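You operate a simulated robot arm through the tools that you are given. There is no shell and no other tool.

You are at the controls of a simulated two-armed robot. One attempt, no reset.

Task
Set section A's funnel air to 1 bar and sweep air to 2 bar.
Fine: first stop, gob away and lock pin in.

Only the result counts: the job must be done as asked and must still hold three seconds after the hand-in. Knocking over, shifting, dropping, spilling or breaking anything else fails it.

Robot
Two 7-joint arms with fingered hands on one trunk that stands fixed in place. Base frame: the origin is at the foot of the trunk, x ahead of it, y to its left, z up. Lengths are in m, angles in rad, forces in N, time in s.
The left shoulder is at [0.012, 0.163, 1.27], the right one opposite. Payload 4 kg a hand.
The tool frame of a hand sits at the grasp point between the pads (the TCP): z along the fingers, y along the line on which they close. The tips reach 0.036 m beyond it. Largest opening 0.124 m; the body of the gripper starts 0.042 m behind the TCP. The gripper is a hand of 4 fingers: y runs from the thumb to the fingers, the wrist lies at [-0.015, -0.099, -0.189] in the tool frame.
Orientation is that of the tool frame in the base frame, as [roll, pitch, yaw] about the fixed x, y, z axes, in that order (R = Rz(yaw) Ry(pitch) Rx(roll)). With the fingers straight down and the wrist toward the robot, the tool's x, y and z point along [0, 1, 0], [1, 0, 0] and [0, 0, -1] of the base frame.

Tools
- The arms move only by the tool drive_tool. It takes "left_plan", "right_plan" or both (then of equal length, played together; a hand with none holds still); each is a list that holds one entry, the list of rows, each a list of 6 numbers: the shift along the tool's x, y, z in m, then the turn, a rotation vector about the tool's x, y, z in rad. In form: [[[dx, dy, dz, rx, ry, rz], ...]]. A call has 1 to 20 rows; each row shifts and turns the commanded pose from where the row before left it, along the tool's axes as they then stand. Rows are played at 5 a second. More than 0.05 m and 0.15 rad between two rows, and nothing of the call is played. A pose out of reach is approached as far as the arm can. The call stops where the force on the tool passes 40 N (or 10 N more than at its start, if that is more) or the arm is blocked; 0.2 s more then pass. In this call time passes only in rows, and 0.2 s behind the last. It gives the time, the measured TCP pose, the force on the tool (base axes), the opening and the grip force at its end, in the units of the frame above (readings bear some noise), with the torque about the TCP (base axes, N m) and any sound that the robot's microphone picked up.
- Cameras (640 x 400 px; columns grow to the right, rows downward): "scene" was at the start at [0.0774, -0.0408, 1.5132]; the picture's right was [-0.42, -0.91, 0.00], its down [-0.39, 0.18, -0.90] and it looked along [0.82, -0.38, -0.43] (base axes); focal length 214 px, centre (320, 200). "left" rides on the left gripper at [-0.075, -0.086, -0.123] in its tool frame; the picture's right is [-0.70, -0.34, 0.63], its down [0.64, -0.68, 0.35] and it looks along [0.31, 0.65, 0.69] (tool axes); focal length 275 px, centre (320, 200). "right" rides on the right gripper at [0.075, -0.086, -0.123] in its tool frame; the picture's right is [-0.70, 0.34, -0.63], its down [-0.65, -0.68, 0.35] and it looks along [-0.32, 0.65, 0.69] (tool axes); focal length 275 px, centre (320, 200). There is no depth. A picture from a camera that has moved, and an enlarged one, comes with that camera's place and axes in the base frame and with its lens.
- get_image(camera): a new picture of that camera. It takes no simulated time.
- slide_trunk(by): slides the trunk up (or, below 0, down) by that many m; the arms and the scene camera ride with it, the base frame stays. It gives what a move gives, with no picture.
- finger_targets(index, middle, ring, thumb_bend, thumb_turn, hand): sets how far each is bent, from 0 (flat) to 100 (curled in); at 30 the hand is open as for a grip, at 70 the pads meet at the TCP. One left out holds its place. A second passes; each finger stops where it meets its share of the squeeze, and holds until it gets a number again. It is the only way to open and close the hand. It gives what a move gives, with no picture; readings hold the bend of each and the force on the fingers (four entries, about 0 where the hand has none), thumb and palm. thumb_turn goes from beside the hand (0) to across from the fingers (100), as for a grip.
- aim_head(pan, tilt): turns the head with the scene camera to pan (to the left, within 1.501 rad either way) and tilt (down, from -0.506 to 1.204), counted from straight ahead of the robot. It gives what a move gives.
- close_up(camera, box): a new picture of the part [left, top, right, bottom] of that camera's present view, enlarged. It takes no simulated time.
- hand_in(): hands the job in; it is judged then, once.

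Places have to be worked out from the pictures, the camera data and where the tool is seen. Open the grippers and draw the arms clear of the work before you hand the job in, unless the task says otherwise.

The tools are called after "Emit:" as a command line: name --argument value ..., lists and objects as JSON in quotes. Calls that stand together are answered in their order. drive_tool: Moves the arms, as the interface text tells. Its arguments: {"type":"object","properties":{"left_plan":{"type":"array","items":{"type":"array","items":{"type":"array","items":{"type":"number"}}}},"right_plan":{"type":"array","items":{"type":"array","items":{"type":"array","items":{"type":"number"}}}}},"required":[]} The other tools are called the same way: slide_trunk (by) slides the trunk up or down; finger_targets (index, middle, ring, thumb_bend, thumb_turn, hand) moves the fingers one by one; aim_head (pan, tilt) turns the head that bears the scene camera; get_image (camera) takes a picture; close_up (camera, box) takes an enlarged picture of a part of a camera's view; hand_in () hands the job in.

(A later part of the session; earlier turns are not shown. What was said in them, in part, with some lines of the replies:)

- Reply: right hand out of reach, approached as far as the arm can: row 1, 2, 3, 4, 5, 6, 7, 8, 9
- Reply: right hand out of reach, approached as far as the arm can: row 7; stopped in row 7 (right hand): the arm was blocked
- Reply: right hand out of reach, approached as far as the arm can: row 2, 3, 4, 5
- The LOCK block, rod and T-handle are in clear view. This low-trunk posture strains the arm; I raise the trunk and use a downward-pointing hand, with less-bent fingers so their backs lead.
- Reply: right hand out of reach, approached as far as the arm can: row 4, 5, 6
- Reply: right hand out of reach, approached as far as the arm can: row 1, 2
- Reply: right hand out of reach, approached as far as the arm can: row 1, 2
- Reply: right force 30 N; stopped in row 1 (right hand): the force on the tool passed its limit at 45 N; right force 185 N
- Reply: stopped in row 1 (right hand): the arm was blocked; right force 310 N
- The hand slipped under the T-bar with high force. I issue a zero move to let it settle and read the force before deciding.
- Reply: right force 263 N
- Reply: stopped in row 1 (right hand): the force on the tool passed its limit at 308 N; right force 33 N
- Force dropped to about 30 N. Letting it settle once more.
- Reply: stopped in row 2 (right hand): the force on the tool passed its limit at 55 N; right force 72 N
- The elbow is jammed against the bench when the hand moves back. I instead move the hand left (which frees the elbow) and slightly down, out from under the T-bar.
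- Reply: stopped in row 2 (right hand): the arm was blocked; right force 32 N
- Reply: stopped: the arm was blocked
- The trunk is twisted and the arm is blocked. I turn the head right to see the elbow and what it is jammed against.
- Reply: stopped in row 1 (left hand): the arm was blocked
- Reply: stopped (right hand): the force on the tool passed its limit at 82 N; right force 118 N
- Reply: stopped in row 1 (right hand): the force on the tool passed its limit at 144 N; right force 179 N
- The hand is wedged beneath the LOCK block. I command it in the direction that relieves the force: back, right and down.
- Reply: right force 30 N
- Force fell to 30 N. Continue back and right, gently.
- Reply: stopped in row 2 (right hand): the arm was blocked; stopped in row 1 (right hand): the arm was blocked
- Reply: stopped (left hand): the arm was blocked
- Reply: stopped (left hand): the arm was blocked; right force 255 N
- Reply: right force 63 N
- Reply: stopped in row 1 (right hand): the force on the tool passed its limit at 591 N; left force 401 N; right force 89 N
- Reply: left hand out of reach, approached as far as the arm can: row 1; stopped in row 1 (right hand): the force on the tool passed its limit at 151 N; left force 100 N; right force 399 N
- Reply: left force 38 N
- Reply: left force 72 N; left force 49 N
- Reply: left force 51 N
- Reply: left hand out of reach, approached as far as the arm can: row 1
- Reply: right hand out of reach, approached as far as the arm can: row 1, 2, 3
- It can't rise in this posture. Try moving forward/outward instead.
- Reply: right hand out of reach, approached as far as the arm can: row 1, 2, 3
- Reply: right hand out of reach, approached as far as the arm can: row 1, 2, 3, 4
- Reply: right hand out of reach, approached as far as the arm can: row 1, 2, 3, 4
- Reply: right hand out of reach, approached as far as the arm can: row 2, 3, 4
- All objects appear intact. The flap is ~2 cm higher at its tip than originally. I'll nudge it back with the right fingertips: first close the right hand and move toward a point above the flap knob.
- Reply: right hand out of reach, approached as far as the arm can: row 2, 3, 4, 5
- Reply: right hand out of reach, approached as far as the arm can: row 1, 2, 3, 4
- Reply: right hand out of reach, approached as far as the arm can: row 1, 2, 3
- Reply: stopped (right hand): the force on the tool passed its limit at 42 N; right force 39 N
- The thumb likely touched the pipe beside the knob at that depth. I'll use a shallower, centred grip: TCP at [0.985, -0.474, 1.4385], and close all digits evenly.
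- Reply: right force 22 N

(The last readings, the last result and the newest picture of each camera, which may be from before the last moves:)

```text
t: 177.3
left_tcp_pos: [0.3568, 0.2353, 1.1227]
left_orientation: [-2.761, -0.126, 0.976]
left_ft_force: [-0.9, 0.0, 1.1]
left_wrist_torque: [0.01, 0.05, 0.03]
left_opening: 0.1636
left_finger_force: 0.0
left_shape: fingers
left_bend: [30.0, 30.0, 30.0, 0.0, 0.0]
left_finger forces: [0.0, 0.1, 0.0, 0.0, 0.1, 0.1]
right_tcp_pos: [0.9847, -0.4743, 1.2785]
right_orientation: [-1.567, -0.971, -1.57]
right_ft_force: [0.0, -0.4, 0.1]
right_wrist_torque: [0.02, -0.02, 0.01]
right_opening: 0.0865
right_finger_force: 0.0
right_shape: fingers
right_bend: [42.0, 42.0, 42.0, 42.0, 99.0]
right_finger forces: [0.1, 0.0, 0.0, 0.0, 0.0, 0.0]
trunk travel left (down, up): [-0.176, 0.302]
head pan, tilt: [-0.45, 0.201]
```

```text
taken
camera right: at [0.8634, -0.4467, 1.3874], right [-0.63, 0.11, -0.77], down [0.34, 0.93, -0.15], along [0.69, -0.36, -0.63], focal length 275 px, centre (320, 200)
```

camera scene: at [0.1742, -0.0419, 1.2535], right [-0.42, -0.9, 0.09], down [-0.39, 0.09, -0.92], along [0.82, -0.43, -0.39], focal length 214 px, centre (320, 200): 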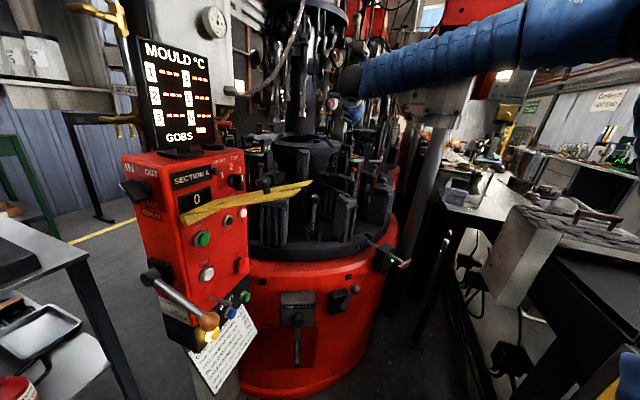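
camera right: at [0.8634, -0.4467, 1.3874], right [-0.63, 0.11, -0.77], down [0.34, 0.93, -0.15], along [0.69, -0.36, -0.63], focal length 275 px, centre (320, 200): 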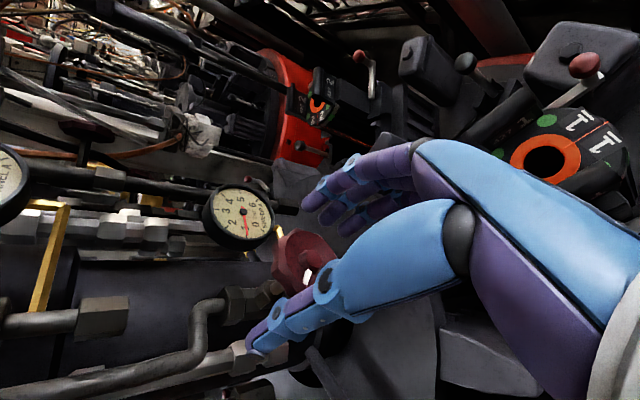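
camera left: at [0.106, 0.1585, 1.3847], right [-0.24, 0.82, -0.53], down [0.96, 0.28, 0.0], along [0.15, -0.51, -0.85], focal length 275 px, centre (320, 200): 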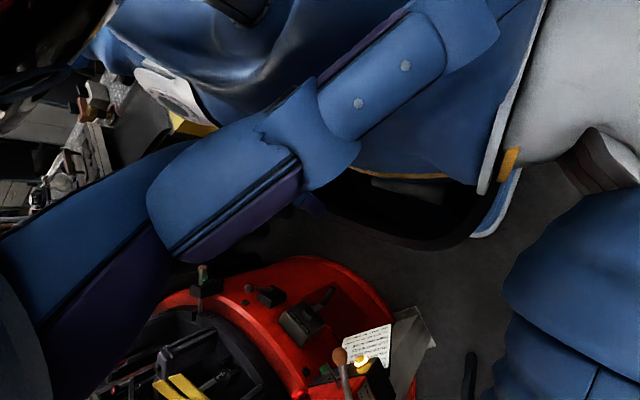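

No contact. Grip the SWEEP knob.

Emit:
finger_targets --hand "right" --index 60 --middle 60 --ring 60 --thumb_bend 56

Emit:
finger_targets --hand "right" --index 72 --middle 72 --ring 72

Emit:
close_up --camera "right" --box '[200, 170, 340, 310]'

```text
t: 178.3
left_tcp_pos: [0.3563, 0.2368, 1.1229]
left_orientation: [-2.762, -0.125, 0.98]
left_ft_force: [0.7, -0.9, 0.1]
left_wrist_torque: [0.04, -0.01, 0.0]
left_opening: 0.1638
left_finger_force: 0.1
left_shape: fingers
left_bend: [30.0, 30.0, 30.0, 0.0, 0.0]
left_finger forces: [0.0, 0.0, 0.1, 0.1, 0.0, 0.1]
right_tcp_pos: [0.9845, -0.4732, 1.2798]
right_orientation: [-1.566, -0.973, -1.571]
right_ft_force: [0.4, 10.0, 8.2]
right_wrist_torque: [-0.02, -0.1, 0.07]
right_opening: 0.0494
right_finger_force: 7.4
right_shape: fingers
right_bend: [60.0, 60.0, 60.0, 53.0, 100.0]
right_finger forces: [0.7, 0.4, 0.0, 0.0, 12.5, 0.1]
trunk travel left (down, up): [-0.176, 0.302]
head pan, tilt: [-0.45, 0.201]
```

```text
t: 179.3
left_tcp_pos: [0.3571, 0.2353, 1.122]
left_orientation: [-2.759, -0.128, 0.977]
left_ft_force: [-0.6, -1.3, 0.3]
left_wrist_torque: [-0.01, 0.02, 0.01]
left_opening: 0.1635
left_finger_force: 0.1
left_shape: fingers
left_bend: [30.0, 30.0, 30.0, 0.0, 0.0]
left_finger forces: [0.1, 0.1, 0.0, 0.1, 0.0, 0.1]
right_tcp_pos: [0.9858, -0.4757, 1.2764]
right_orientation: [-1.569, -0.973, -1.57]
right_ft_force: [7.6, -3.8, 0.9]
right_wrist_torque: [-0.04, -0.08, -0.05]
right_opening: 0.0485
right_finger_force: 20.9
right_shape: fingers
right_bend: [63.0, 65.0, 71.0, 51.0, 99.0]
right_finger forces: [11.9, 10.1, 2.9, 0.1, 17.4, 0.0]
trunk travel left (down, up): [-0.176, 0.302]
head pan, tilt: [-0.45, 0.201]
```

```text
2.86 times, centred on (270, 240) of right
camera zoom: at [0.864, -0.4475, 1.3865], right [-0.63, 0.11, -0.77], down [0.34, 0.93, -0.15], along [0.69, -0.36, -0.63], focal length 786 px, centre (463, 86)
```

zoom: 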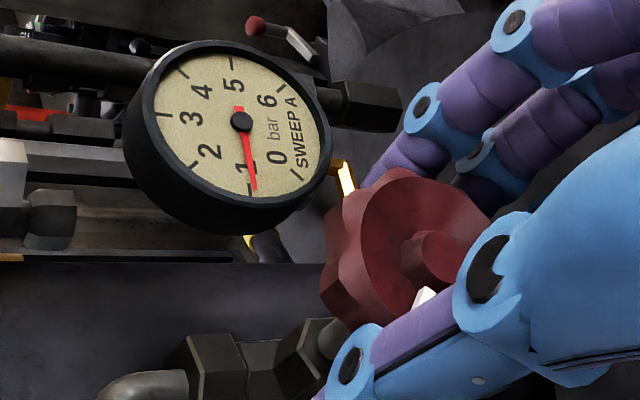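

Good grip (12/10/3 N vs thumb 17 N). Turn counter-clockwise 0.6 rad back to the neutral roll.

Emit:
drive_tool --right_plan '[[[0, 0, 0, 0, 0, -0.12], [0, 0, 0, 0, 0, -0.12], [0, 0, 0, 0, 0, -0.12], [0, 0, 0, 0, 0, -0.12]]]'

Emit:
close_up --camera "right" --box '[200, 170, 340, 310]'

```text
t: 180.3
left_tcp_pos: [0.3565, 0.2361, 1.123]
left_orientation: [-2.76, -0.126, 0.977]
left_ft_force: [-0.2, 0.1, 0.6]
left_wrist_torque: [0.04, -0.03, 0.03]
left_opening: 0.1636
left_finger_force: 0.0
left_shape: fingers
left_bend: [30.0, 30.0, 30.0, 0.0, 0.0]
left_finger forces: [0.0, 0.0, 0.0, 0.1, 0.0, 0.1]
right_tcp_pos: [0.9842, -0.4768, 1.2797]
right_orientation: [-1.553, -1.454, -1.583]
right_ft_force: [10.1, -5.2, 6.4]
right_wrist_torque: [0.13, -0.23, 0.08]
right_opening: 0.047
right_finger_force: 21.7
right_shape: fingers
right_bend: [62.0, 65.0, 71.0, 52.0, 98.0]
right_finger forces: [12.9, 14.0, 1.8, 0.1, 15.3, 0.0]
trunk travel left (down, up): [-0.176, 0.302]
head pan, tilt: [-0.45, 0.201]
```

```text
2.86 times, centred on (270, 240) of right
camera zoom: at [0.8634, -0.3991, 1.3621], right [-0.63, -0.26, -0.73], down [0.34, 0.75, -0.56], along [0.7, -0.61, -0.39], focal length 786 px, centre (463, 86)
```

zoom: 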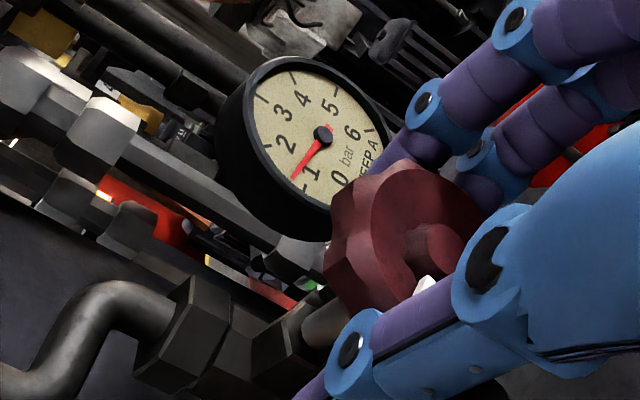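

SWEEP ≈ 1.26 so far. Continue counter-clockwise.

Emit:
drive_tool --right_plan '[[[0, 0, 0, 0, 0, -0.12], [0, 0, 0, 0, 0, -0.12], [0, 0, 0, 0, 0, -0.12], [0, 0, 0, 0, 0, -0.12]]]'

Emit:
close_up --camera "right" --box '[230, 170, 350, 290]'

```text
t: 181.3
left_tcp_pos: [0.3564, 0.2357, 1.1226]
left_orientation: [-2.76, -0.126, 0.977]
left_ft_force: [-0.5, 0.3, -0.1]
left_wrist_torque: [0.01, 0.01, 0.05]
left_opening: 0.1636
left_finger_force: 0.0
left_shape: fingers
left_bend: [30.0, 30.0, 30.0, 0.0, 0.0]
left_finger forces: [0.0, 0.0, 0.1, 0.0, 0.0, 0.0]
right_tcp_pos: [0.985, -0.4751, 1.2783]
right_orientation: [1.56, -1.208, 1.586]
right_ft_force: [13.6, -5.8, 12.2]
right_wrist_torque: [0.12, -0.36, 0.02]
right_opening: 0.0464
right_finger_force: 20.8
right_shape: fingers
right_bend: [61.0, 65.0, 71.0, 53.0, 98.0]
right_finger forces: [12.7, 15.4, 1.4, 0.1, 11.8, 0.0]
trunk travel left (down, up): [-0.176, 0.302]
head pan, tilt: [-0.45, 0.201]
```

```text
3.33 times, centred on (290, 230) of right
camera zoom: at [0.8628, -0.3677, 1.3175], right [-0.63, -0.57, -0.53], down [0.35, 0.41, -0.84], along [0.7, -0.72, -0.06], focal length 918 px, centre (420, 100)
```

zoom: 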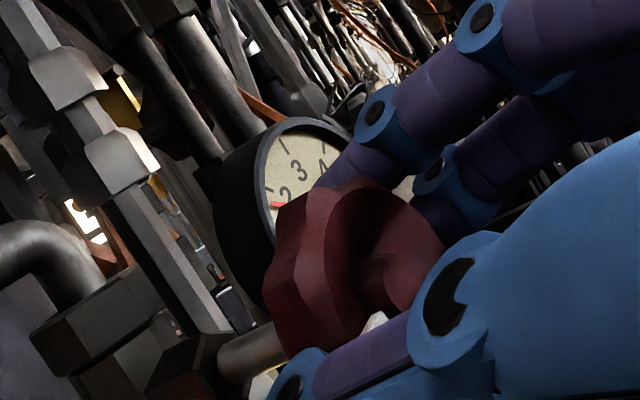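

Zoom for a finer reading.

Emit:
close_up --camera "right" --box '[265, 200, 305, 235]'

```text
11.43 times, centred on (285, 218) of right
camera zoom: at [0.8628, -0.3677, 1.3175], right [-0.63, -0.57, -0.53], down [0.35, 0.41, -0.84], along [0.7, -0.72, -0.06], focal length 3146 px, centre (720, 0)
```

zoom: 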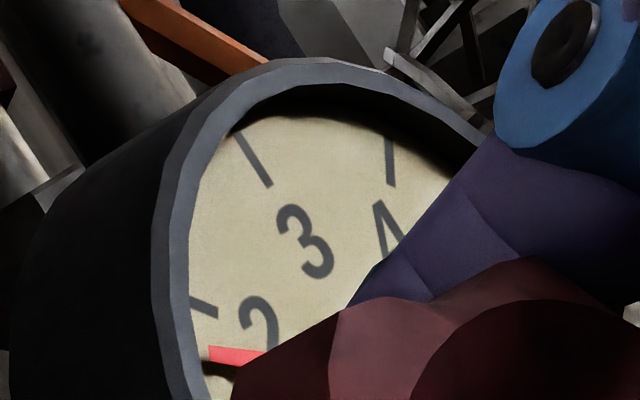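

≈1.8 bar (allowing for needle parallax). Turn 0.18 rad more counter-clockwise.

Emit:
drive_tool --right_plan '[[[0, 0, 0, 0, 0, -0.09], [0, 0, 0, 0, 0, -0.09]]]'

Emit:
close_up --camera "right" --box '[265, 200, 305, 235]'

```text
t: 181.9
left_tcp_pos: [0.357, 0.2382, 1.1214]
left_orientation: [-2.76, -0.124, 0.977]
left_ft_force: [-0.1, -0.3, -0.5]
left_wrist_torque: [0.01, -0.01, 0.04]
left_opening: 0.1637
left_finger_force: 0.2
left_shape: fingers
left_bend: [30.0, 30.0, 30.0, 0.0, 0.0]
left_finger forces: [0.1, 0.1, 0.1, 0.0, 0.1, 0.0]
right_tcp_pos: [0.9835, -0.4798, 1.2771]
right_orientation: [1.575, -1.077, 1.572]
right_ft_force: [18.2, 17.5, 16.1]
right_wrist_torque: [0.14, -0.41, -0.01]
right_opening: 0.0493
right_finger_force: 18.2
right_shape: fingers
right_bend: [62.0, 66.0, 72.0, 51.0, 96.0]
right_finger forces: [11.5, 6.5, 0.0, 0.1, 18.8, 0.1]
right hand out of reach, approached as far as the arm can: row 2
trunk travel left (down, up): [-0.176, 0.302]
head pan, tilt: [-0.45, 0.201]
```

```text
11.43 times, centred on (285, 218) of right
camera zoom: at [0.8611, -0.3692, 1.3036], right [-0.63, -0.63, -0.45], down [0.34, 0.29, -0.89], along [0.69, -0.72, 0.03], focal length 3146 px, centre (720, 0)
```

zoom: 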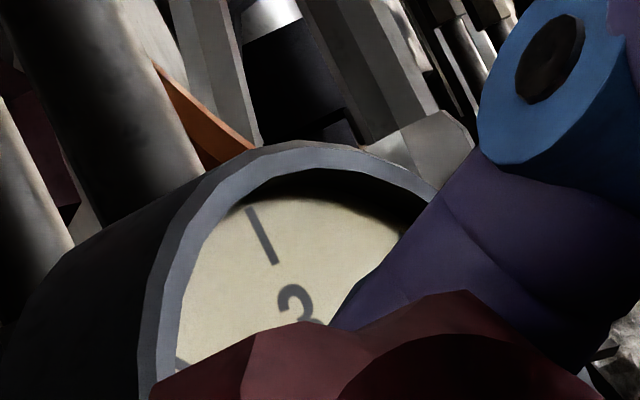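

That's near this wrist's roll limit. Release and roll back to read the gauge.

Emit:
finger_targets --hand "right" --index 42 --middle 42 --ring 42 --thumb_bend 42

Emit:
drive_tool --right_plan '[[[0, -0.003, 0, 0, 0, 0.12], [0, 0, 0, 0, 0, 0.12], [0, 0, 0, 0, 0, 0.12], [0, 0, 0, 0, 0, 0.12], [0, 0, 0, 0, 0, 0.12], [0, 0, 0, 0, 0, 0.12], [0, 0, 0, 0, 0, 0.12], [0, 0, 0, 0, 0, 0.12]]]'

Emit:
close_up --camera "right" --box '[210, 170, 300, 250]'

```text
t: 182.9
left_tcp_pos: [0.3559, 0.2338, 1.1223]
left_orientation: [-2.759, -0.126, 0.979]
left_ft_force: [0.0, 0.2, 0.1]
left_wrist_torque: [0.01, 0.03, 0.01]
left_opening: 0.1636
left_finger_force: 0.0
left_shape: fingers
left_bend: [30.0, 30.0, 30.0, 0.0, 0.0]
left_finger forces: [0.1, 0.0, 0.0, 0.0, 0.1, 0.0]
right_tcp_pos: [0.982, -0.4856, 1.2772]
right_orientation: [1.58, -1.079, 1.563]
right_ft_force: [0.1, 0.6, -0.4]
right_wrist_torque: [-0.02, -0.02, 0.0]
right_opening: 0.0865
right_finger_force: 0.2
right_shape: fingers
right_bend: [42.0, 42.0, 42.0, 42.0, 100.0]
right_finger forces: [0.0, 0.0, 0.1, 0.1, 0.0, 0.0]
trunk travel left (down, up): [-0.176, 0.302]
head pan, tilt: [-0.45, 0.201]
```

```text
t: 184.7
left_tcp_pos: [0.3562, 0.235, 1.1225]
left_orientation: [-2.76, -0.126, 0.978]
left_ft_force: [1.1, -0.6, -0.7]
left_wrist_torque: [-0.02, -0.04, -0.01]
left_opening: 0.1634
left_finger_force: 0.0
left_shape: fingers
left_bend: [30.0, 30.0, 30.0, 0.0, 0.0]
left_finger forces: [0.0, 0.0, 0.0, 0.0, 0.0, 0.0]
right_tcp_pos: [0.9822, -0.4817, 1.2749]
right_orientation: [-1.58, -1.102, -1.561]
right_ft_force: [-0.2, 0.3, -0.6]
right_wrist_torque: [0.02, 0.01, -0.01]
right_opening: 0.0871
right_finger_force: 0.3
right_shape: fingers
right_bend: [42.0, 42.0, 42.0, 42.0, 100.0]
right_finger forces: [0.0, 0.0, 0.0, 0.1, 0.3, 0.0]
trunk travel left (down, up): [-0.176, 0.302]
head pan, tilt: [-0.45, 0.201]
```

```text
5.00 times, centred on (255, 210) of right
camera zoom: at [0.8612, -0.4395, 1.3811], right [-0.64, 0.02, -0.77], down [0.35, 0.9, -0.27], along [0.69, -0.44, -0.58], focal length 1376 px, centre (645, 150)
```

zoom: 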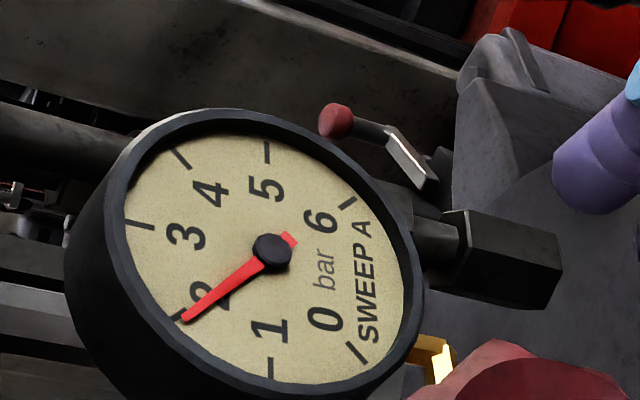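

The needle is practically on 2. Zoom in more to check precisely.

Emit:
close_up --camera "right" --box '[220, 200, 265, 240]'

Emit:
close_up --camera "scene" --box '[310, 85, 350, 115]'

```text
10.00 times, centred on (242, 220) of right
camera zoom: at [0.8612, -0.4395, 1.3811], right [-0.64, 0.02, -0.77], down [0.35, 0.9, -0.27], along [0.69, -0.44, -0.58], focal length 2753 px, centre (1095, 0)
```

zoom: 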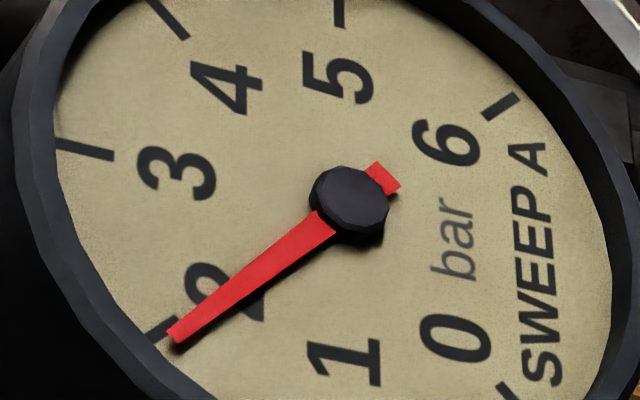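

```text
13.33 times, centred on (330, 100) of scene
camera zoom: at [0.1748, -0.0419, 1.2531], right [-0.42, -0.9, 0.09], down [-0.39, 0.09, -0.92], along [0.82, -0.43, -0.39], focal length 2860 px, centre (187, 1533)
```

zoom: 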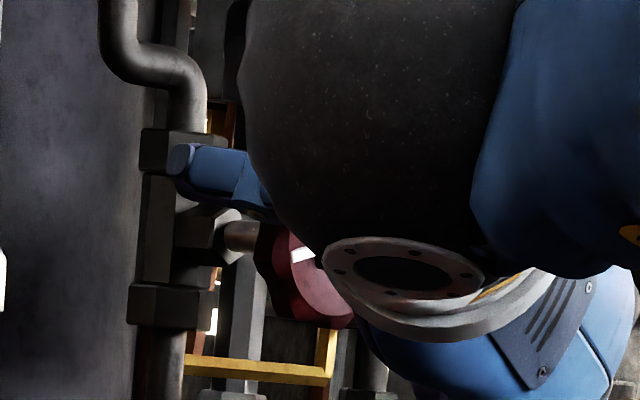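

It reads slightly under 2 (≈1.9 with parallax). One more small correction: re-centre the hand and grip again.

Emit:
drive_tool --right_plan '[[[0, -0.0078, 0.003, 0, 0, 0]]]'

Emit:
finger_targets --hand "right" --index 60 --middle 60 --ring 60 --thumb_bend 56

Emit:
finger_targets --hand "right" --index 72 --middle 72 --ring 72

Emit:
close_up --camera "right" --box '[220, 190, 280, 240]'

```text
t: 185.1
left_tcp_pos: [0.3558, 0.2345, 1.1228]
left_orientation: [-2.759, -0.125, 0.978]
left_ft_force: [-0.1, 0.8, -0.9]
left_wrist_torque: [0.0, 0.02, -0.01]
left_opening: 0.1635
left_finger_force: 0.0
left_shape: fingers
left_bend: [30.0, 30.0, 30.0, 0.0, 0.0]
left_finger forces: [0.1, 0.1, 0.1, 0.0, 0.0, 0.1]
right_tcp_pos: [0.9848, -0.4765, 1.2781]
right_orientation: [-1.578, -1.102, -1.565]
right_ft_force: [-0.1, -0.3, 0.2]
right_wrist_torque: [0.0, 0.0, 0.0]
right_opening: 0.0871
right_finger_force: 0.1
right_shape: fingers
right_bend: [42.0, 42.0, 42.0, 42.0, 100.0]
right_finger forces: [0.0, 0.1, 0.0, 0.1, 0.1, 0.0]
trunk travel left (down, up): [-0.176, 0.302]
head pan, tilt: [-0.45, 0.201]
```

```text
t: 186.1
left_tcp_pos: [0.3564, 0.2362, 1.1231]
left_orientation: [-2.761, -0.124, 0.978]
left_ft_force: [0.2, -0.2, 0.4]
left_wrist_torque: [0.0, 0.03, -0.02]
left_opening: 0.1634
left_finger_force: 0.1
left_shape: fingers
left_bend: [30.0, 30.0, 30.0, 0.0, 0.0]
left_finger forces: [0.1, 0.0, 0.0, 0.0, 0.1, 0.0]
right_tcp_pos: [0.9852, -0.4755, 1.2796]
right_orientation: [-1.581, -1.102, -1.561]
right_ft_force: [-0.3, 12.7, 3.7]
right_wrist_torque: [-0.05, -0.01, 0.06]
right_opening: 0.0509
right_finger_force: 6.9
right_shape: fingers
right_bend: [60.0, 60.0, 60.0, 52.0, 100.0]
right_finger forces: [0.0, 0.0, 0.0, 0.0, 12.8, 0.0]
trunk travel left (down, up): [-0.176, 0.302]
head pan, tilt: [-0.45, 0.201]
```

```text
t: 187.1
left_tcp_pos: [0.3565, 0.235, 1.123]
left_orientation: [-2.761, -0.126, 0.978]
left_ft_force: [0.0, -0.6, -0.2]
left_wrist_torque: [0.01, -0.02, 0.0]
left_opening: 0.164
left_finger_force: 0.1
left_shape: fingers
left_bend: [30.0, 30.0, 30.0, 0.0, 0.0]
left_finger forces: [0.0, 0.0, 0.1, 0.0, 0.0, 0.1]
right_tcp_pos: [0.9856, -0.4769, 1.2766]
right_orientation: [-1.584, -1.1, -1.557]
right_ft_force: [7.0, -1.3, 0.6]
right_wrist_torque: [0.0, 0.0, -0.02]
right_opening: 0.0484
right_finger_force: 20.4
right_shape: fingers
right_bend: [64.0, 66.0, 71.0, 50.0, 100.0]
right_finger forces: [11.1, 10.1, 2.5, 0.0, 17.8, 0.1]
trunk travel left (down, up): [-0.176, 0.302]
head pan, tilt: [-0.45, 0.201]
```

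```text
8.00 times, centred on (250, 215) of right
camera zoom: at [0.8652, -0.4338, 1.3833], right [-0.64, 0.02, -0.77], down [0.35, 0.9, -0.27], along [0.69, -0.44, -0.58], focal length 2202 px, centre (880, 80)
```

zoom: 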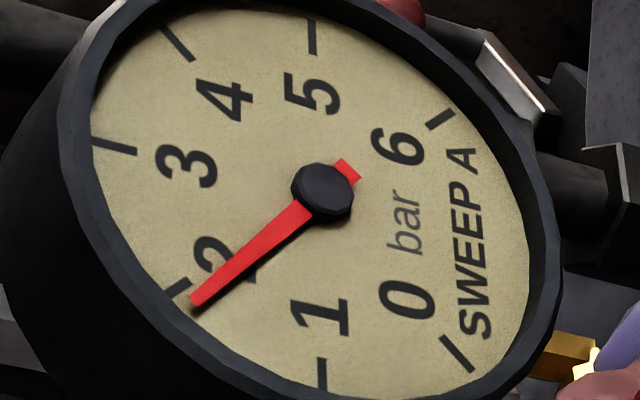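

After gripping: ≈1.85. Turn counter-clockwise in small steps and watch.

Emit:
drive_tool --right_plan '[[[0, 0, 0, 0, 0, -0.1], [0, 0, 0, 0, 0, -0.1]]]'

Emit:
close_up --camera "right" --box '[225, 190, 295, 240]'

```text
t: 187.7
left_tcp_pos: [0.3568, 0.2358, 1.1221]
left_orientation: [-2.759, -0.126, 0.976]
left_ft_force: [0.8, -0.3, 0.1]
left_wrist_torque: [-0.04, 0.0, 0.0]
left_opening: 0.1638
left_finger_force: 0.1
left_shape: fingers
left_bend: [30.0, 30.0, 30.0, 0.0, 0.0]
left_finger forces: [0.0, 0.0, 0.0, 0.1, 0.0, 0.0]
right_tcp_pos: [0.9856, -0.4776, 1.2782]
right_orientation: [-1.579, -1.303, -1.563]
right_ft_force: [10.7, -5.0, 0.8]
right_wrist_torque: [0.09, -0.04, 0.03]
right_opening: 0.0478
right_finger_force: 21.1
right_shape: fingers
right_bend: [63.0, 65.0, 71.0, 51.0, 99.0]
right_finger forces: [11.8, 12.3, 1.8, 0.0, 16.2, 0.0]
trunk travel left (down, up): [-0.176, 0.302]
head pan, tilt: [-0.45, 0.201]
```

```text
8.00 times, centred on (260, 215) of right
camera zoom: at [0.8647, -0.4132, 1.3734], right [-0.64, -0.14, -0.76], down [0.34, 0.83, -0.44], along [0.69, -0.54, -0.48], focal length 2202 px, centre (800, 80)
```

zoom: 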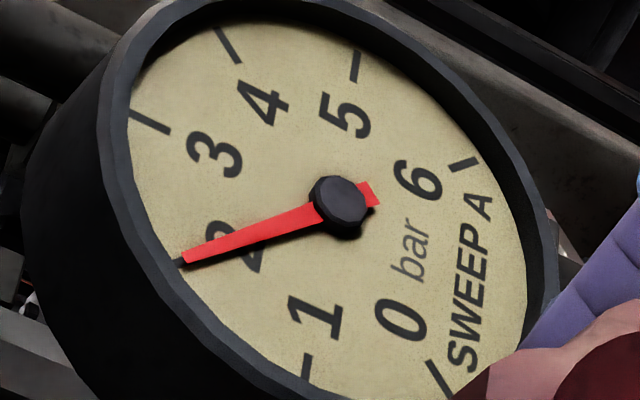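

≈1.97–1.98 now. A final tiny turn, then release and verify.

Emit:
drive_tool --right_plan '[[[0, 0, 0, 0, 0, -0.03]]]'

Emit:
close_up --camera "right" --box '[225, 190, 295, 240]'

Emit:
finger_targets --hand "right" --index 42 --middle 42 --ring 42 --thumb_bend 42

Emit:
close_up --camera "right" --box '[225, 190, 295, 240]'

```text
t: 188.1
left_tcp_pos: [0.3558, 0.2352, 1.1226]
left_orientation: [-2.76, -0.125, 0.978]
left_ft_force: [0.2, 0.2, 0.4]
left_wrist_torque: [0.0, -0.01, -0.01]
left_opening: 0.1636
left_finger_force: 0.0
left_shape: fingers
left_bend: [30.0, 30.0, 30.0, 0.0, 0.0]
left_finger forces: [0.0, 0.1, 0.0, 0.1, 0.0, 0.1]
right_tcp_pos: [0.9864, -0.4765, 1.2787]
right_orientation: [-1.587, -1.33, -1.557]
right_ft_force: [7.7, -3.6, 1.6]
right_wrist_torque: [0.1, -0.12, 0.02]
right_opening: 0.0479
right_finger_force: 21.1
right_shape: fingers
right_bend: [63.0, 65.0, 71.0, 51.0, 99.0]
right_finger forces: [11.8, 12.0, 1.7, 0.0, 16.3, 0.0]
trunk travel left (down, up): [-0.176, 0.302]
head pan, tilt: [-0.45, 0.201]
```

```text
8.00 times, centred on (260, 215) of right
camera zoom: at [0.8648, -0.4102, 1.3716], right [-0.64, -0.16, -0.75], down [0.34, 0.81, -0.47], along [0.69, -0.56, -0.46], focal length 2202 px, centre (800, 80)
```

zoom: 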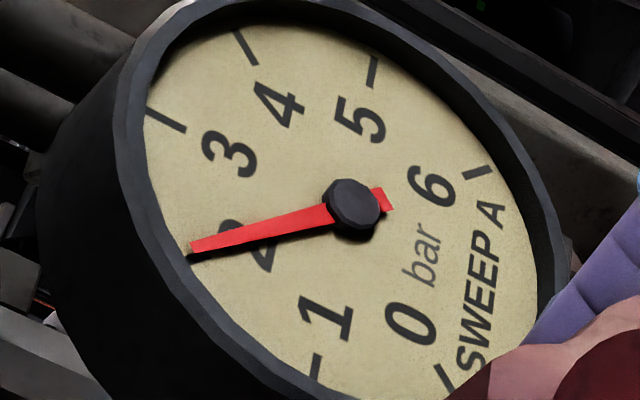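

```text
t: 189.1
left_tcp_pos: [0.3564, 0.2355, 1.1226]
left_orientation: [-2.759, -0.126, 0.977]
left_ft_force: [-0.5, 0.1, 0.7]
left_wrist_torque: [-0.02, -0.01, 0.0]
left_opening: 0.1639
left_finger_force: 0.0
left_shape: fingers
left_bend: [30.0, 30.0, 30.0, 0.0, 0.0]
left_finger forces: [0.1, 0.0, 0.0, 0.0, 0.0, 0.1]
right_tcp_pos: [0.985, -0.4758, 1.2791]
right_orientation: [-1.593, -1.332, -1.55]
right_ft_force: [-0.4, 0.0, -0.6]
right_wrist_torque: [0.03, -0.01, 0.04]
right_opening: 0.0864
right_finger_force: 0.1
right_shape: fingers
right_bend: [42.0, 42.0, 42.0, 42.0, 100.0]
right_finger forces: [0.0, 0.0, 0.1, 0.1, 0.0, 0.1]
trunk travel left (down, up): [-0.176, 0.302]
head pan, tilt: [-0.45, 0.201]
```

```text
8.00 times, centred on (260, 215) of right
camera zoom: at [0.8642, -0.4096, 1.3719], right [-0.64, -0.16, -0.75], down [0.34, 0.81, -0.47], along [0.69, -0.56, -0.46], focal length 2202 px, centre (800, 80)
```

zoom: 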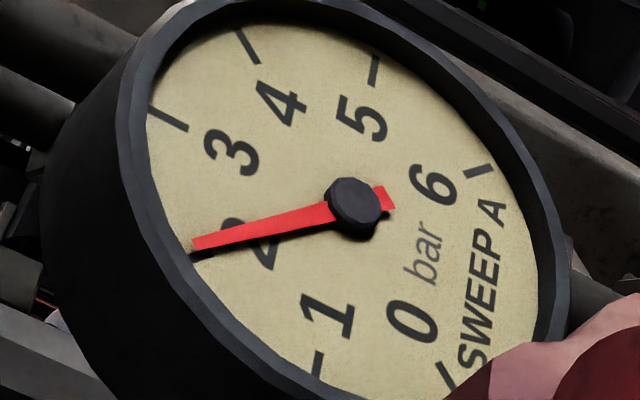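

SWEEP reads ≈ 2.0 after release. Retract straight back from the knob.

Emit:
drive_tool --right_plan '[[[0, 0, -0.02, 0, 0, 0], [0, 0, -0.02, 0, 0, 0], [0, 0, -0.025, 0, 0, 0], [0, 0, -0.03, 0, 0, 0], [0, 0, -0.03, 0, 0, 0]]]'

Emit:
get_image --camera "right"

Emit:
close_up --camera "scene" --box '[310, 50, 370, 130]'

```text
t: 190.3
left_tcp_pos: [0.3546, 0.2349, 1.1224]
left_orientation: [-2.761, -0.127, 0.979]
left_ft_force: [0.3, 0.1, 0.0]
left_wrist_torque: [0.01, 0.0, 0.01]
left_opening: 0.1635
left_finger_force: 0.1
left_shape: fingers
left_bend: [30.0, 30.0, 30.0, 0.0, 0.0]
left_finger forces: [0.1, 0.0, 0.0, 0.0, 0.0, 0.1]
right_tcp_pos: [0.8571, -0.476, 1.2807]
right_orientation: [-1.582, -1.332, -1.561]
right_ft_force: [-0.3, -0.7, 0.4]
right_wrist_torque: [-0.02, -0.01, 0.0]
right_opening: 0.0866
right_finger_force: 0.0
right_shape: fingers
right_bend: [42.0, 42.0, 42.0, 42.0, 100.0]
right_finger forces: [0.0, 0.0, 0.1, 0.1, 0.0, 0.1]
trunk travel left (down, up): [-0.176, 0.302]
head pan, tilt: [-0.45, 0.201]
```

```text
taken
camera right: at [0.7366, -0.4101, 1.3742], right [-0.64, -0.16, -0.75], down [0.34, 0.82, -0.47], along [0.69, -0.56, -0.46], focal length 275 px, centre (320, 200)
```

right: 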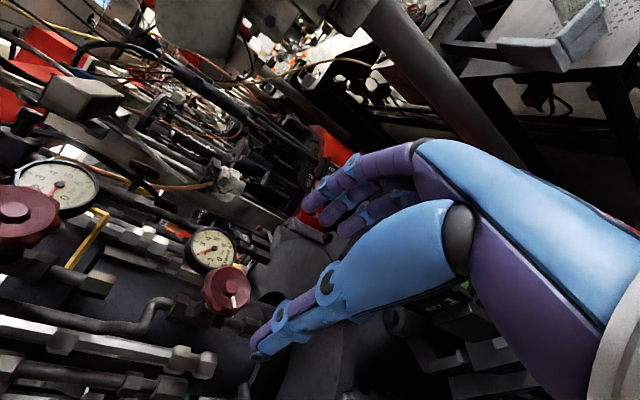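

```text
5.00 times, centred on (340, 90) of scene
camera zoom: at [0.174, -0.0422, 1.2533], right [-0.42, -0.9, 0.09], down [-0.39, 0.09, -0.92], along [0.82, -0.43, -0.39], focal length 1072 px, centre (220, 750)
```

zoom: 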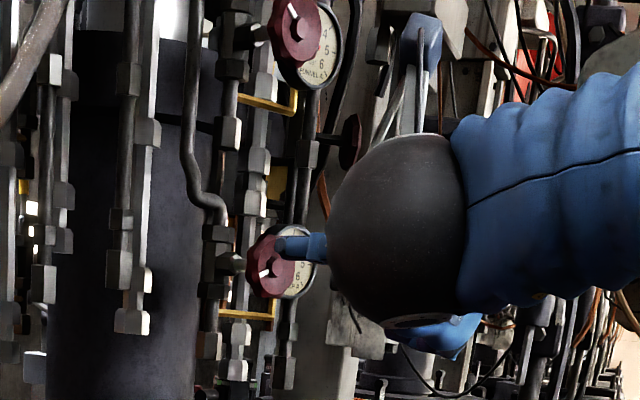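

Pull further back and view both gauges more frontally.

Emit:
drive_tool --right_plan '[[[0, 0, -0.03, 0, 0, 0], [0, 0, -0.03, 0, 0, 0], [0, 0, -0.03, 0, 0, 0], [0, 0, -0.03, 0, 0, 0], [0, 0, -0.03, 0, 0, 0]]]'

Emit:
slide_trunk --by 0.16

Emit:
get_image --camera "right"

Emit:
get_image --camera "scene"

```text
t: 191.5
left_tcp_pos: [0.3543, 0.2353, 1.1231]
left_orientation: [-2.762, -0.126, 0.977]
left_ft_force: [0.0, -0.3, 0.3]
left_wrist_torque: [-0.05, -0.01, -0.02]
left_opening: 0.1635
left_finger_force: 0.0
left_shape: fingers
left_bend: [30.0, 30.0, 30.0, 0.0, 0.0]
left_finger forces: [0.1, 0.0, 0.0, 0.0, 0.1, 0.1]
right_tcp_pos: [0.7076, -0.478, 1.279]
right_orientation: [-1.584, -1.332, -1.557]
right_ft_force: [-0.2, -0.4, -0.1]
right_wrist_torque: [0.02, 0.01, 0.04]
right_opening: 0.0866
right_finger_force: 0.1
right_shape: fingers
right_bend: [42.0, 42.0, 42.0, 42.0, 100.0]
right_finger forces: [0.0, 0.0, 0.0, 0.0, 0.1, 0.0]
trunk travel left (down, up): [-0.176, 0.302]
head pan, tilt: [-0.45, 0.201]
```

```text
t: 193.3
left_tcp_pos: [0.3556, 0.2341, 1.2826]
left_orientation: [-2.76, -0.127, 0.977]
left_ft_force: [-0.8, -0.9, 0.1]
left_wrist_torque: [0.03, -0.01, -0.01]
left_opening: 0.1634
left_finger_force: 0.0
left_shape: fingers
left_bend: [30.0, 30.0, 30.0, 0.0, 0.0]
left_finger forces: [0.0, 0.1, 0.0, 0.0, 0.0, 0.0]
right_tcp_pos: [0.7115, -0.4756, 1.4394]
right_orientation: [-1.584, -1.333, -1.559]
right_ft_force: [-0.5, 0.6, -0.1]
right_wrist_torque: [0.03, -0.01, -0.02]
right_opening: 0.0867
right_finger_force: 0.1
right_shape: fingers
right_bend: [42.0, 42.0, 42.0, 42.0, 100.0]
right_finger forces: [0.0, 0.0, 0.0, 0.1, 0.1, 0.0]
trunk travel left (down, up): [-0.336, 0.142]
head pan, tilt: [-0.45, 0.201]
```

```text
taken
camera right: at [0.5893, -0.4096, 1.5328], right [-0.64, -0.16, -0.75], down [0.34, 0.81, -0.47], along [0.69, -0.56, -0.46], focal length 275 px, centre (320, 200)
```

right: 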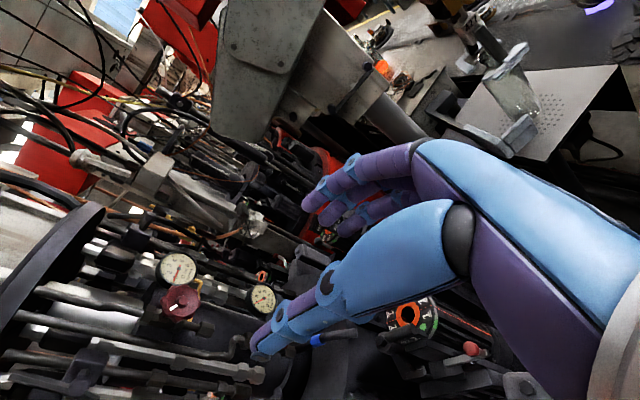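

```text
taken
camera scene: at [0.0984, -0.0421, 1.4397], right [-0.43, -0.9, 0.02], down [-0.23, 0.09, -0.97], along [0.87, -0.43, -0.24], focal length 214 px, centre (320, 200)
```

scene: 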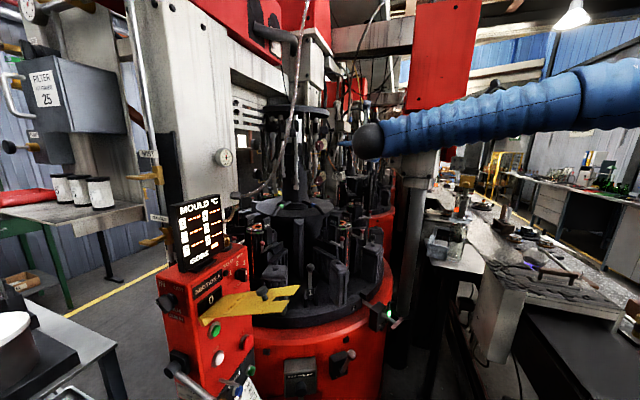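

Read both gauges from here with strong magnification.

Emit:
close_up --camera "right" --box '[157, 252, 197, 284]'

Emit:
close_up --camera "right" --box '[245, 283, 281, 313]'

```text
12.50 times, centred on (177, 268) of right
camera zoom: at [0.5893, -0.4096, 1.5328], right [-0.64, -0.16, -0.75], down [0.34, 0.81, -0.47], along [0.69, -0.56, -0.46], focal length 3441 px, centre (2108, -650)
```

zoom: 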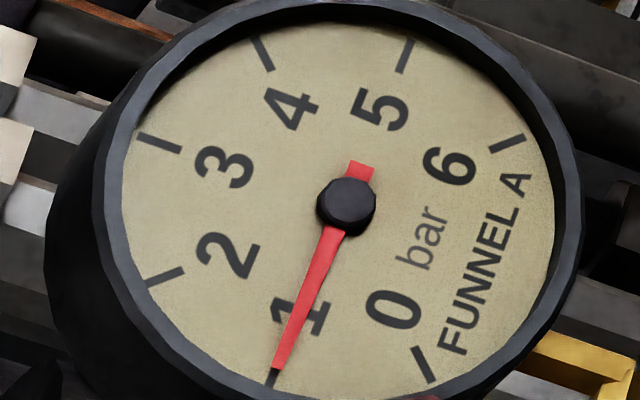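

```text
13.33 times, centred on (263, 298) of right
camera zoom: at [0.5893, -0.4096, 1.5328], right [-0.64, -0.16, -0.75], down [0.34, 0.81, -0.47], along [0.69, -0.56, -0.46], focal length 3670 px, centre (1080, -1107)
```

zoom: 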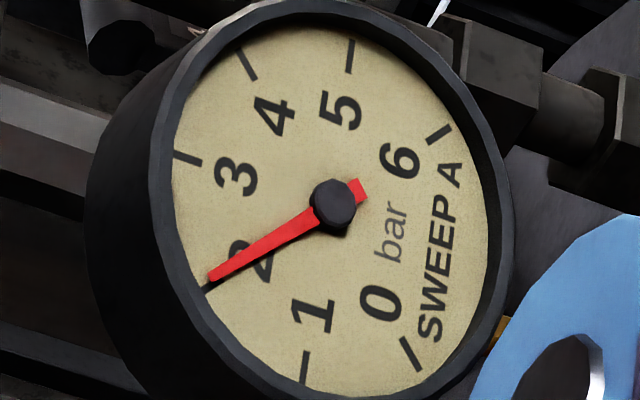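

Both needles sit on target: FUNNEL A = 1.0 bar, SWEEP A = 2.0 bar. Now retrace the arm path to withdraw: un-roll the hand first.

Emit:
drive_tool --right_plan '[[[0, 0, -0.005, 0, 0, -0.12], [0, 0, -0.005, 0, 0, -0.12], [0, 0, 0, 0.0257, -0.0425, -0.1215], [0, 0, 0, 0.0257, -0.0425, -0.1215], [0, 0, 0, 0.0257, -0.0425, -0.1215], [0, 0, 0, 0.0257, -0.0425, -0.1215], [0, 0, 0, 0.0257, -0.0425, -0.1215], [0, 0, 0, 0.0257, -0.0425, -0.1215], [0, 0, 0, 0.0257, -0.0425, -0.1215], [0, 0, 0, 0.0257, -0.0425, -0.1215]]]'

Emit:
get_image --camera "scene"

```text
t: 195.6
left_tcp_pos: [0.355, 0.2333, 1.2815]
left_orientation: [-2.76, -0.129, 0.977]
left_ft_force: [-0.4, -0.9, 0.4]
left_wrist_torque: [0.03, -0.01, 0.01]
left_opening: 0.164
left_finger_force: 0.0
left_shape: fingers
left_bend: [30.0, 30.0, 30.0, 0.0, 0.0]
left_finger forces: [0.0, 0.0, 0.0, 0.1, 0.0, 0.0]
right_tcp_pos: [0.6998, -0.4787, 1.4371]
right_orientation: [2.025, -0.541, 1.344]
right_ft_force: [0.5, -0.1, 0.3]
right_wrist_torque: [0.01, 0.02, -0.04]
right_opening: 0.0865
right_finger_force: 0.0
right_shape: fingers
right_bend: [42.0, 42.0, 42.0, 42.0, 100.0]
right_finger forces: [0.1, 0.1, 0.0, 0.0, 0.1, 0.0]
trunk travel left (down, up): [-0.336, 0.142]
head pan, tilt: [-0.45, 0.201]
```

```text
taken
camera scene: at [0.0984, -0.044, 1.4397], right [-0.43, -0.9, 0.02], down [-0.23, 0.09, -0.97], along [0.87, -0.43, -0.24], focal length 214 px, centre (320, 200)
```

scene: 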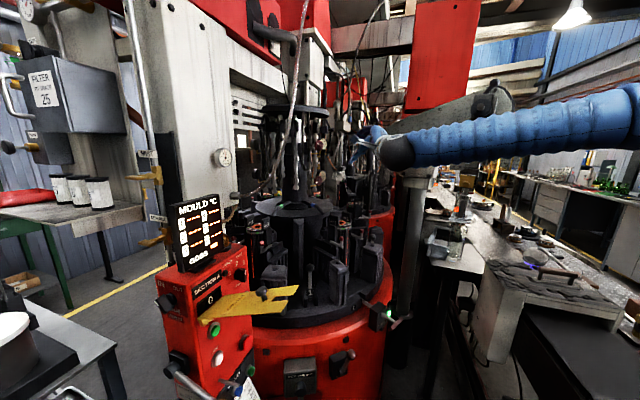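

Smooth. Continue: un-roll to palm-down, then pitch down while pulling back.

Emit:
drive_tool --right_plan '[[[0, 0, -0.01, 0, 0, -0.12], [0, 0, -0.01, 0, 0, -0.12], [0, 0, -0.01, 0, 0, -0.12], [0, 0, -0.01, 0, 0, -0.12], [0, 0, -0.01, 0, 0, -0.12]]]'

Emit:
drive_tool --right_plan '[[[0, -0.008, -0.02, 0.12, 0, 0], [0, -0.01, -0.018, 0.12, 0, 0], [0, -0.013, -0.016, 0.12, 0, 0], [0, -0.015, -0.014, 0.12, 0, 0], [0, -0.017, -0.012, 0.12, 0, 0], [0, -0.018, -0.009, 0.12, 0, 0]]]'

Emit:
get_image --camera "scene"

```text
t: 196.8
left_tcp_pos: [0.3548, 0.236, 1.2833]
left_orientation: [-2.761, -0.126, 0.978]
left_ft_force: [0.3, 0.0, -0.3]
left_wrist_torque: [-0.03, 0.0, -0.03]
left_opening: 0.1635
left_finger_force: 0.1
left_shape: fingers
left_bend: [30.0, 30.0, 30.0, 0.0, 0.0]
left_finger forces: [0.0, 0.0, 0.0, 0.0, 0.0, 0.0]
right_tcp_pos: [0.6525, -0.4763, 1.4596]
right_orientation: [1.953, 0.012, 1.596]
right_ft_force: [0.1, -0.2, 0.2]
right_wrist_torque: [0.02, 0.0, 0.02]
right_opening: 0.0867
right_finger_force: 0.1
right_shape: fingers
right_bend: [42.0, 42.0, 42.0, 42.0, 100.0]
right_finger forces: [0.1, 0.0, 0.0, 0.0, 0.0, 0.0]
trunk travel left (down, up): [-0.336, 0.142]
head pan, tilt: [-0.45, 0.201]
```

```text
t: 198.2
left_tcp_pos: [0.3549, 0.2358, 1.2832]
left_orientation: [-2.76, -0.126, 0.976]
left_ft_force: [0.4, 0.4, -0.4]
left_wrist_torque: [0.0, 0.01, -0.03]
left_opening: 0.1634
left_finger_force: 0.1
left_shape: fingers
left_bend: [30.0, 30.0, 30.0, 0.0, 0.0]
left_finger forces: [0.2, 0.1, 0.1, 0.0, 0.0, 0.0]
right_tcp_pos: [0.5285, -0.4792, 1.4507]
right_orientation: [2.68, 0.011, 1.593]
right_ft_force: [-0.8, -0.5, 0.3]
right_wrist_torque: [0.03, -0.02, 0.01]
right_opening: 0.0864
right_finger_force: 0.1
right_shape: fingers
right_bend: [42.0, 42.0, 42.0, 42.0, 100.0]
right_finger forces: [0.1, 0.0, 0.0, 0.1, 0.0, 0.1]
trunk travel left (down, up): [-0.336, 0.142]
head pan, tilt: [-0.45, 0.201]
```

```text
taken
camera scene: at [0.0976, -0.0418, 1.4399], right [-0.43, -0.9, 0.02], down [-0.23, 0.09, -0.97], along [0.87, -0.43, -0.24], focal length 214 px, centre (320, 200)
```

scene: 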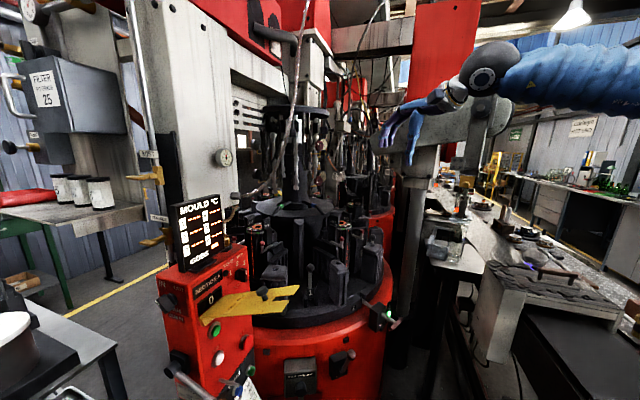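

Now open both hands to rest shape and pull the right hand further back, then run a final check of everything.

Emit:
drive_tool --right_plan '[[[0, -0.025, 0.005, 0.12, 0, 0], [0, -0.025, 0.005, 0.12, 0, 0], [0, -0.025, 0.005, 0.12, 0, 0], [0, -0.025, 0, 0.08, 0, 0]]]'

Emit:
finger_targets --hand "right" --index 30 --middle 30 --ring 30 --thumb_bend 30

Emit:
aim_head --pan -0.4 --tilt 0.5

Emit:
get_image --camera "scene"

Emit:
close_up --camera "scene" --box '[150, 160, 330, 320]'

Emit:
close_up --camera "scene" --box '[300, 180, 460, 320]'

Emit:
close_up --camera "scene" --box '[330, 30, 390, 90]'

```text
t: 199.2
left_tcp_pos: [0.3556, 0.2342, 1.2828]
left_orientation: [-2.761, -0.126, 0.979]
left_ft_force: [-0.5, 0.5, -0.1]
left_wrist_torque: [0.0, -0.03, 0.03]
left_opening: 0.1637
left_finger_force: 0.1
left_shape: fingers
left_bend: [30.0, 30.0, 30.0, 0.0, 0.0]
left_finger forces: [0.0, 0.0, 0.0, 0.0, 0.1, 0.0]
right_tcp_pos: [0.4389, -0.4828, 1.4086]
right_orientation: [3.116, 0.013, 1.593]
right_ft_force: [-0.6, -0.3, -0.1]
right_wrist_torque: [0.0, -0.03, 0.0]
right_opening: 0.0866
right_finger_force: 0.1
right_shape: fingers
right_bend: [42.0, 42.0, 42.0, 42.0, 100.0]
right_finger forces: [0.0, 0.0, 0.0, 0.0, 0.0, 0.0]
trunk travel left (down, up): [-0.336, 0.142]
head pan, tilt: [-0.45, 0.201]
```

```text
t: 200.2
left_tcp_pos: [0.3561, 0.2347, 1.2817]
left_orientation: [-2.758, -0.126, 0.977]
left_ft_force: [1.4, -0.8, 0.1]
left_wrist_torque: [0.02, -0.01, 0.02]
left_opening: 0.1637
left_finger_force: 0.1
left_shape: fingers
left_bend: [30.0, 30.0, 30.0, 0.0, 0.0]
left_finger forces: [0.0, 0.0, 0.1, 0.0, 0.0, 0.1]
right_tcp_pos: [0.4407, -0.4818, 1.4076]
right_orientation: [3.118, 0.01, 1.593]
right_ft_force: [0.2, 0.5, 0.3]
right_wrist_torque: [0.0, 0.01, 0.01]
right_opening: 0.1226
right_finger_force: 0.1
right_shape: fingers
right_bend: [30.0, 30.0, 30.0, 30.0, 100.0]
right_finger forces: [0.0, 0.0, 0.1, 0.1, 0.1, 0.1]
trunk travel left (down, up): [-0.336, 0.142]
head pan, tilt: [-0.45, 0.201]
```

```text
t: 200.9
left_tcp_pos: [0.3547, 0.2356, 1.2829]
left_orientation: [-2.758, -0.127, 0.978]
left_ft_force: [0.4, 0.2, -0.1]
left_wrist_torque: [0.01, 0.02, 0.02]
left_opening: 0.1637
left_finger_force: 0.1
left_shape: fingers
left_bend: [30.0, 30.0, 30.0, 0.0, 0.0]
left_finger forces: [0.0, 0.1, 0.0, 0.0, 0.1, 0.0]
right_tcp_pos: [0.4408, -0.4813, 1.4092]
right_orientation: [3.117, 0.012, 1.593]
right_ft_force: [0.4, -0.3, -0.6]
right_wrist_torque: [0.07, -0.02, 0.01]
right_opening: 0.123
right_finger_force: 0.1
right_shape: fingers
right_bend: [30.0, 30.0, 30.0, 30.0, 100.0]
right_finger forces: [0.1, 0.1, 0.0, 0.1, 0.0, 0.0]
trunk travel left (down, up): [-0.336, 0.142]
head pan, tilt: [-0.4, 0.499]
```

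```text
taken
camera scene: at [0.0966, -0.037, 1.4123], right [-0.39, -0.92, 0.02], down [-0.48, 0.19, -0.86], along [0.78, -0.34, -0.52], focal length 214 px, centre (320, 200)
```

scene: 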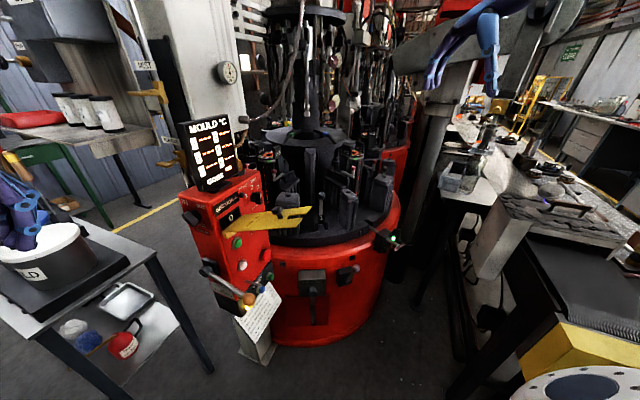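

```text
2.50 times, centred on (240, 240) of scene
camera zoom: at [0.0966, -0.037, 1.4123], right [-0.39, -0.92, 0.02], down [-0.48, 0.19, -0.86], along [0.78, -0.34, -0.52], focal length 536 px, centre (520, 100)
```

zoom: 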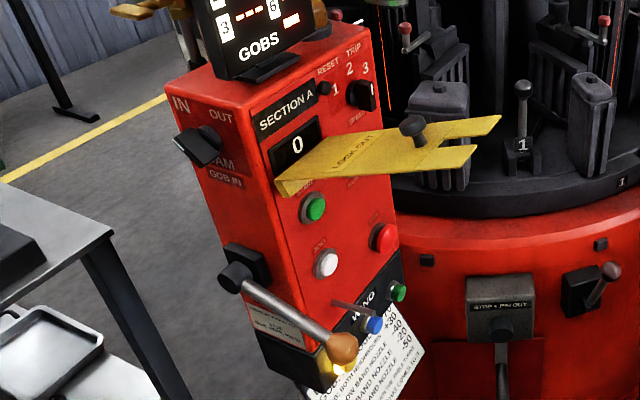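

```text
2.86 times, centred on (380, 250) of scene
camera zoom: at [0.0966, -0.037, 1.4123], right [-0.39, -0.92, 0.02], down [-0.48, 0.19, -0.86], along [0.78, -0.34, -0.52], focal length 613 px, centre (149, 57)
```

zoom: 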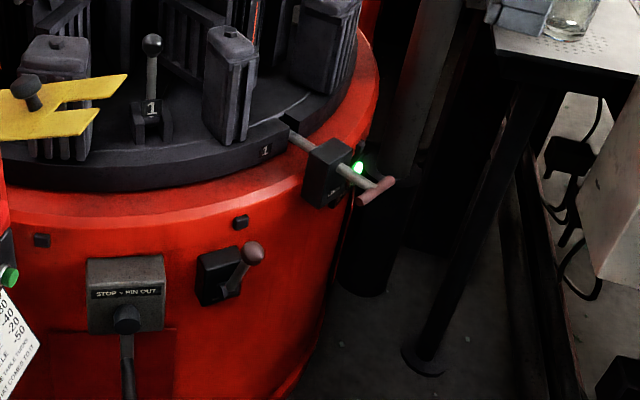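

```text
6.67 times, centred on (360, 60) of scene
camera zoom: at [0.0966, -0.037, 1.4123], right [-0.39, -0.92, 0.02], down [-0.48, 0.19, -0.86], along [0.78, -0.34, -0.52], focal length 1430 px, centre (53, 1133)
```

zoom: 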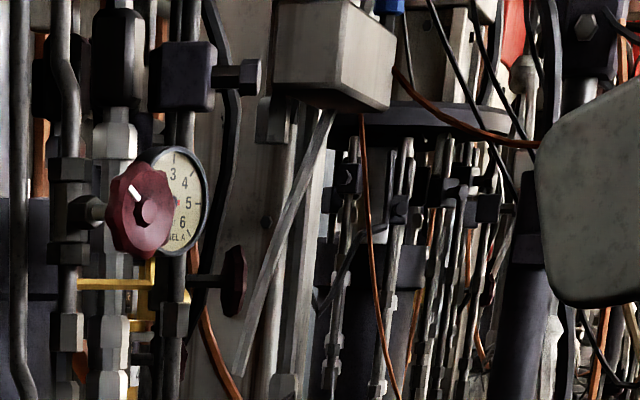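

Everything looks right. Check the HELD lamp and panel once more from the right wrist camera, and the trolley on the left.

Emit:
get_image --camera "right"

Emit:
close_up --camera "right" --box '[0, 0, 160, 200]'

Emit:
get_image --camera "left"

```text
taken
camera right: at [0.3506, -0.4067, 1.5289], right [0.34, -0.68, 0.65], down [-0.66, -0.66, -0.36], along [0.67, -0.31, -0.67], focal length 275 px, centre (320, 200)
```

right: 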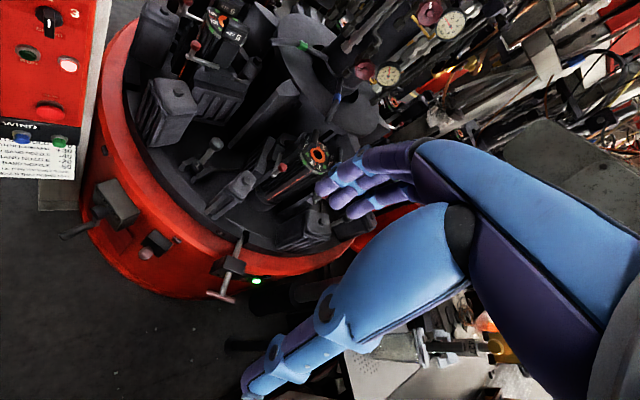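

```text
2.00 times, centred on (80, 100) of right
camera zoom: at [0.3506, -0.4067, 1.5289], right [0.34, -0.68, 0.65], down [-0.66, -0.66, -0.36], along [0.67, -0.31, -0.67], focal length 551 px, centre (800, 400)
```

zoom: 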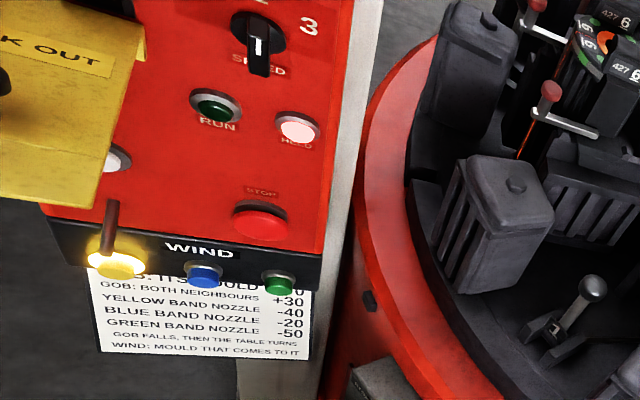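

```text
taken
camera left: at [0.2759, 0.1763, 1.4186], right [-0.81, -0.22, -0.55], down [-0.27, 0.96, 0.01], along [0.52, 0.16, -0.84], focal length 275 px, centre (320, 200)
```

left: 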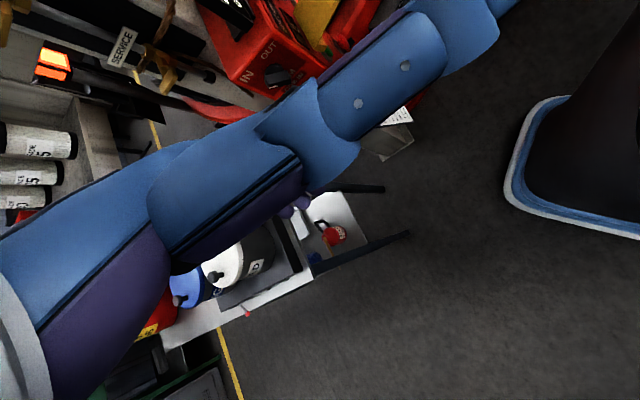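

All verified: RUN off / HELD lit, gob lever AWAY, lock pin in (SAFE lamp), FUNNEL A = 1 bar, SWEEP A = 2 bar, flap back at its original angle, hands open and clear. Handing in.

Emit:
hand_in

```text
The job is handed in.
```

I set section A's funnel air to 1 bar and its sweep air to 2 bar, with the section stopped, the gob away and the lock pin in first. The job is handed in; I have no result back from the judging yet.

| Item | State at hand-in |
|---|---|
| Section stopped | Pressed STOP: RUN lamp off, HELD lamp lit |
| Gob lever | At its AWAY end stop |
| Lock pin | In; the lamp went from red LIVE to green SAFE |
| FUNNEL A | About 1.0 bar (was about 2.2) |
| SWEEP A | About 2.0 bar, possibly 2.04 (was about 1.0) |

Three things went wrong along the way:

- **Lock-out flap:** while pushing the gob lever I pushed the yellow LOCK OUT flap down. I lifted it back, and in the final view its corner lines up with where it was at the start.
- **Hard contact at the lock pin:** the right hand overloaded the T-handle and wedged under it, with forces up to about 300 N. The pin, lamp and block looked intact afterwards.
- **Arm and body swing:** coming off the pin, the body swung and the right hand jammed against the bench, with force readings near 600 N. The left hand also hit the robot's own chest. I brought both arms back under control and saw nothing moved or broken in the views I checked. I did not inspect every object on the bench and trolley up close.

Both hands are open and clear of the machine.
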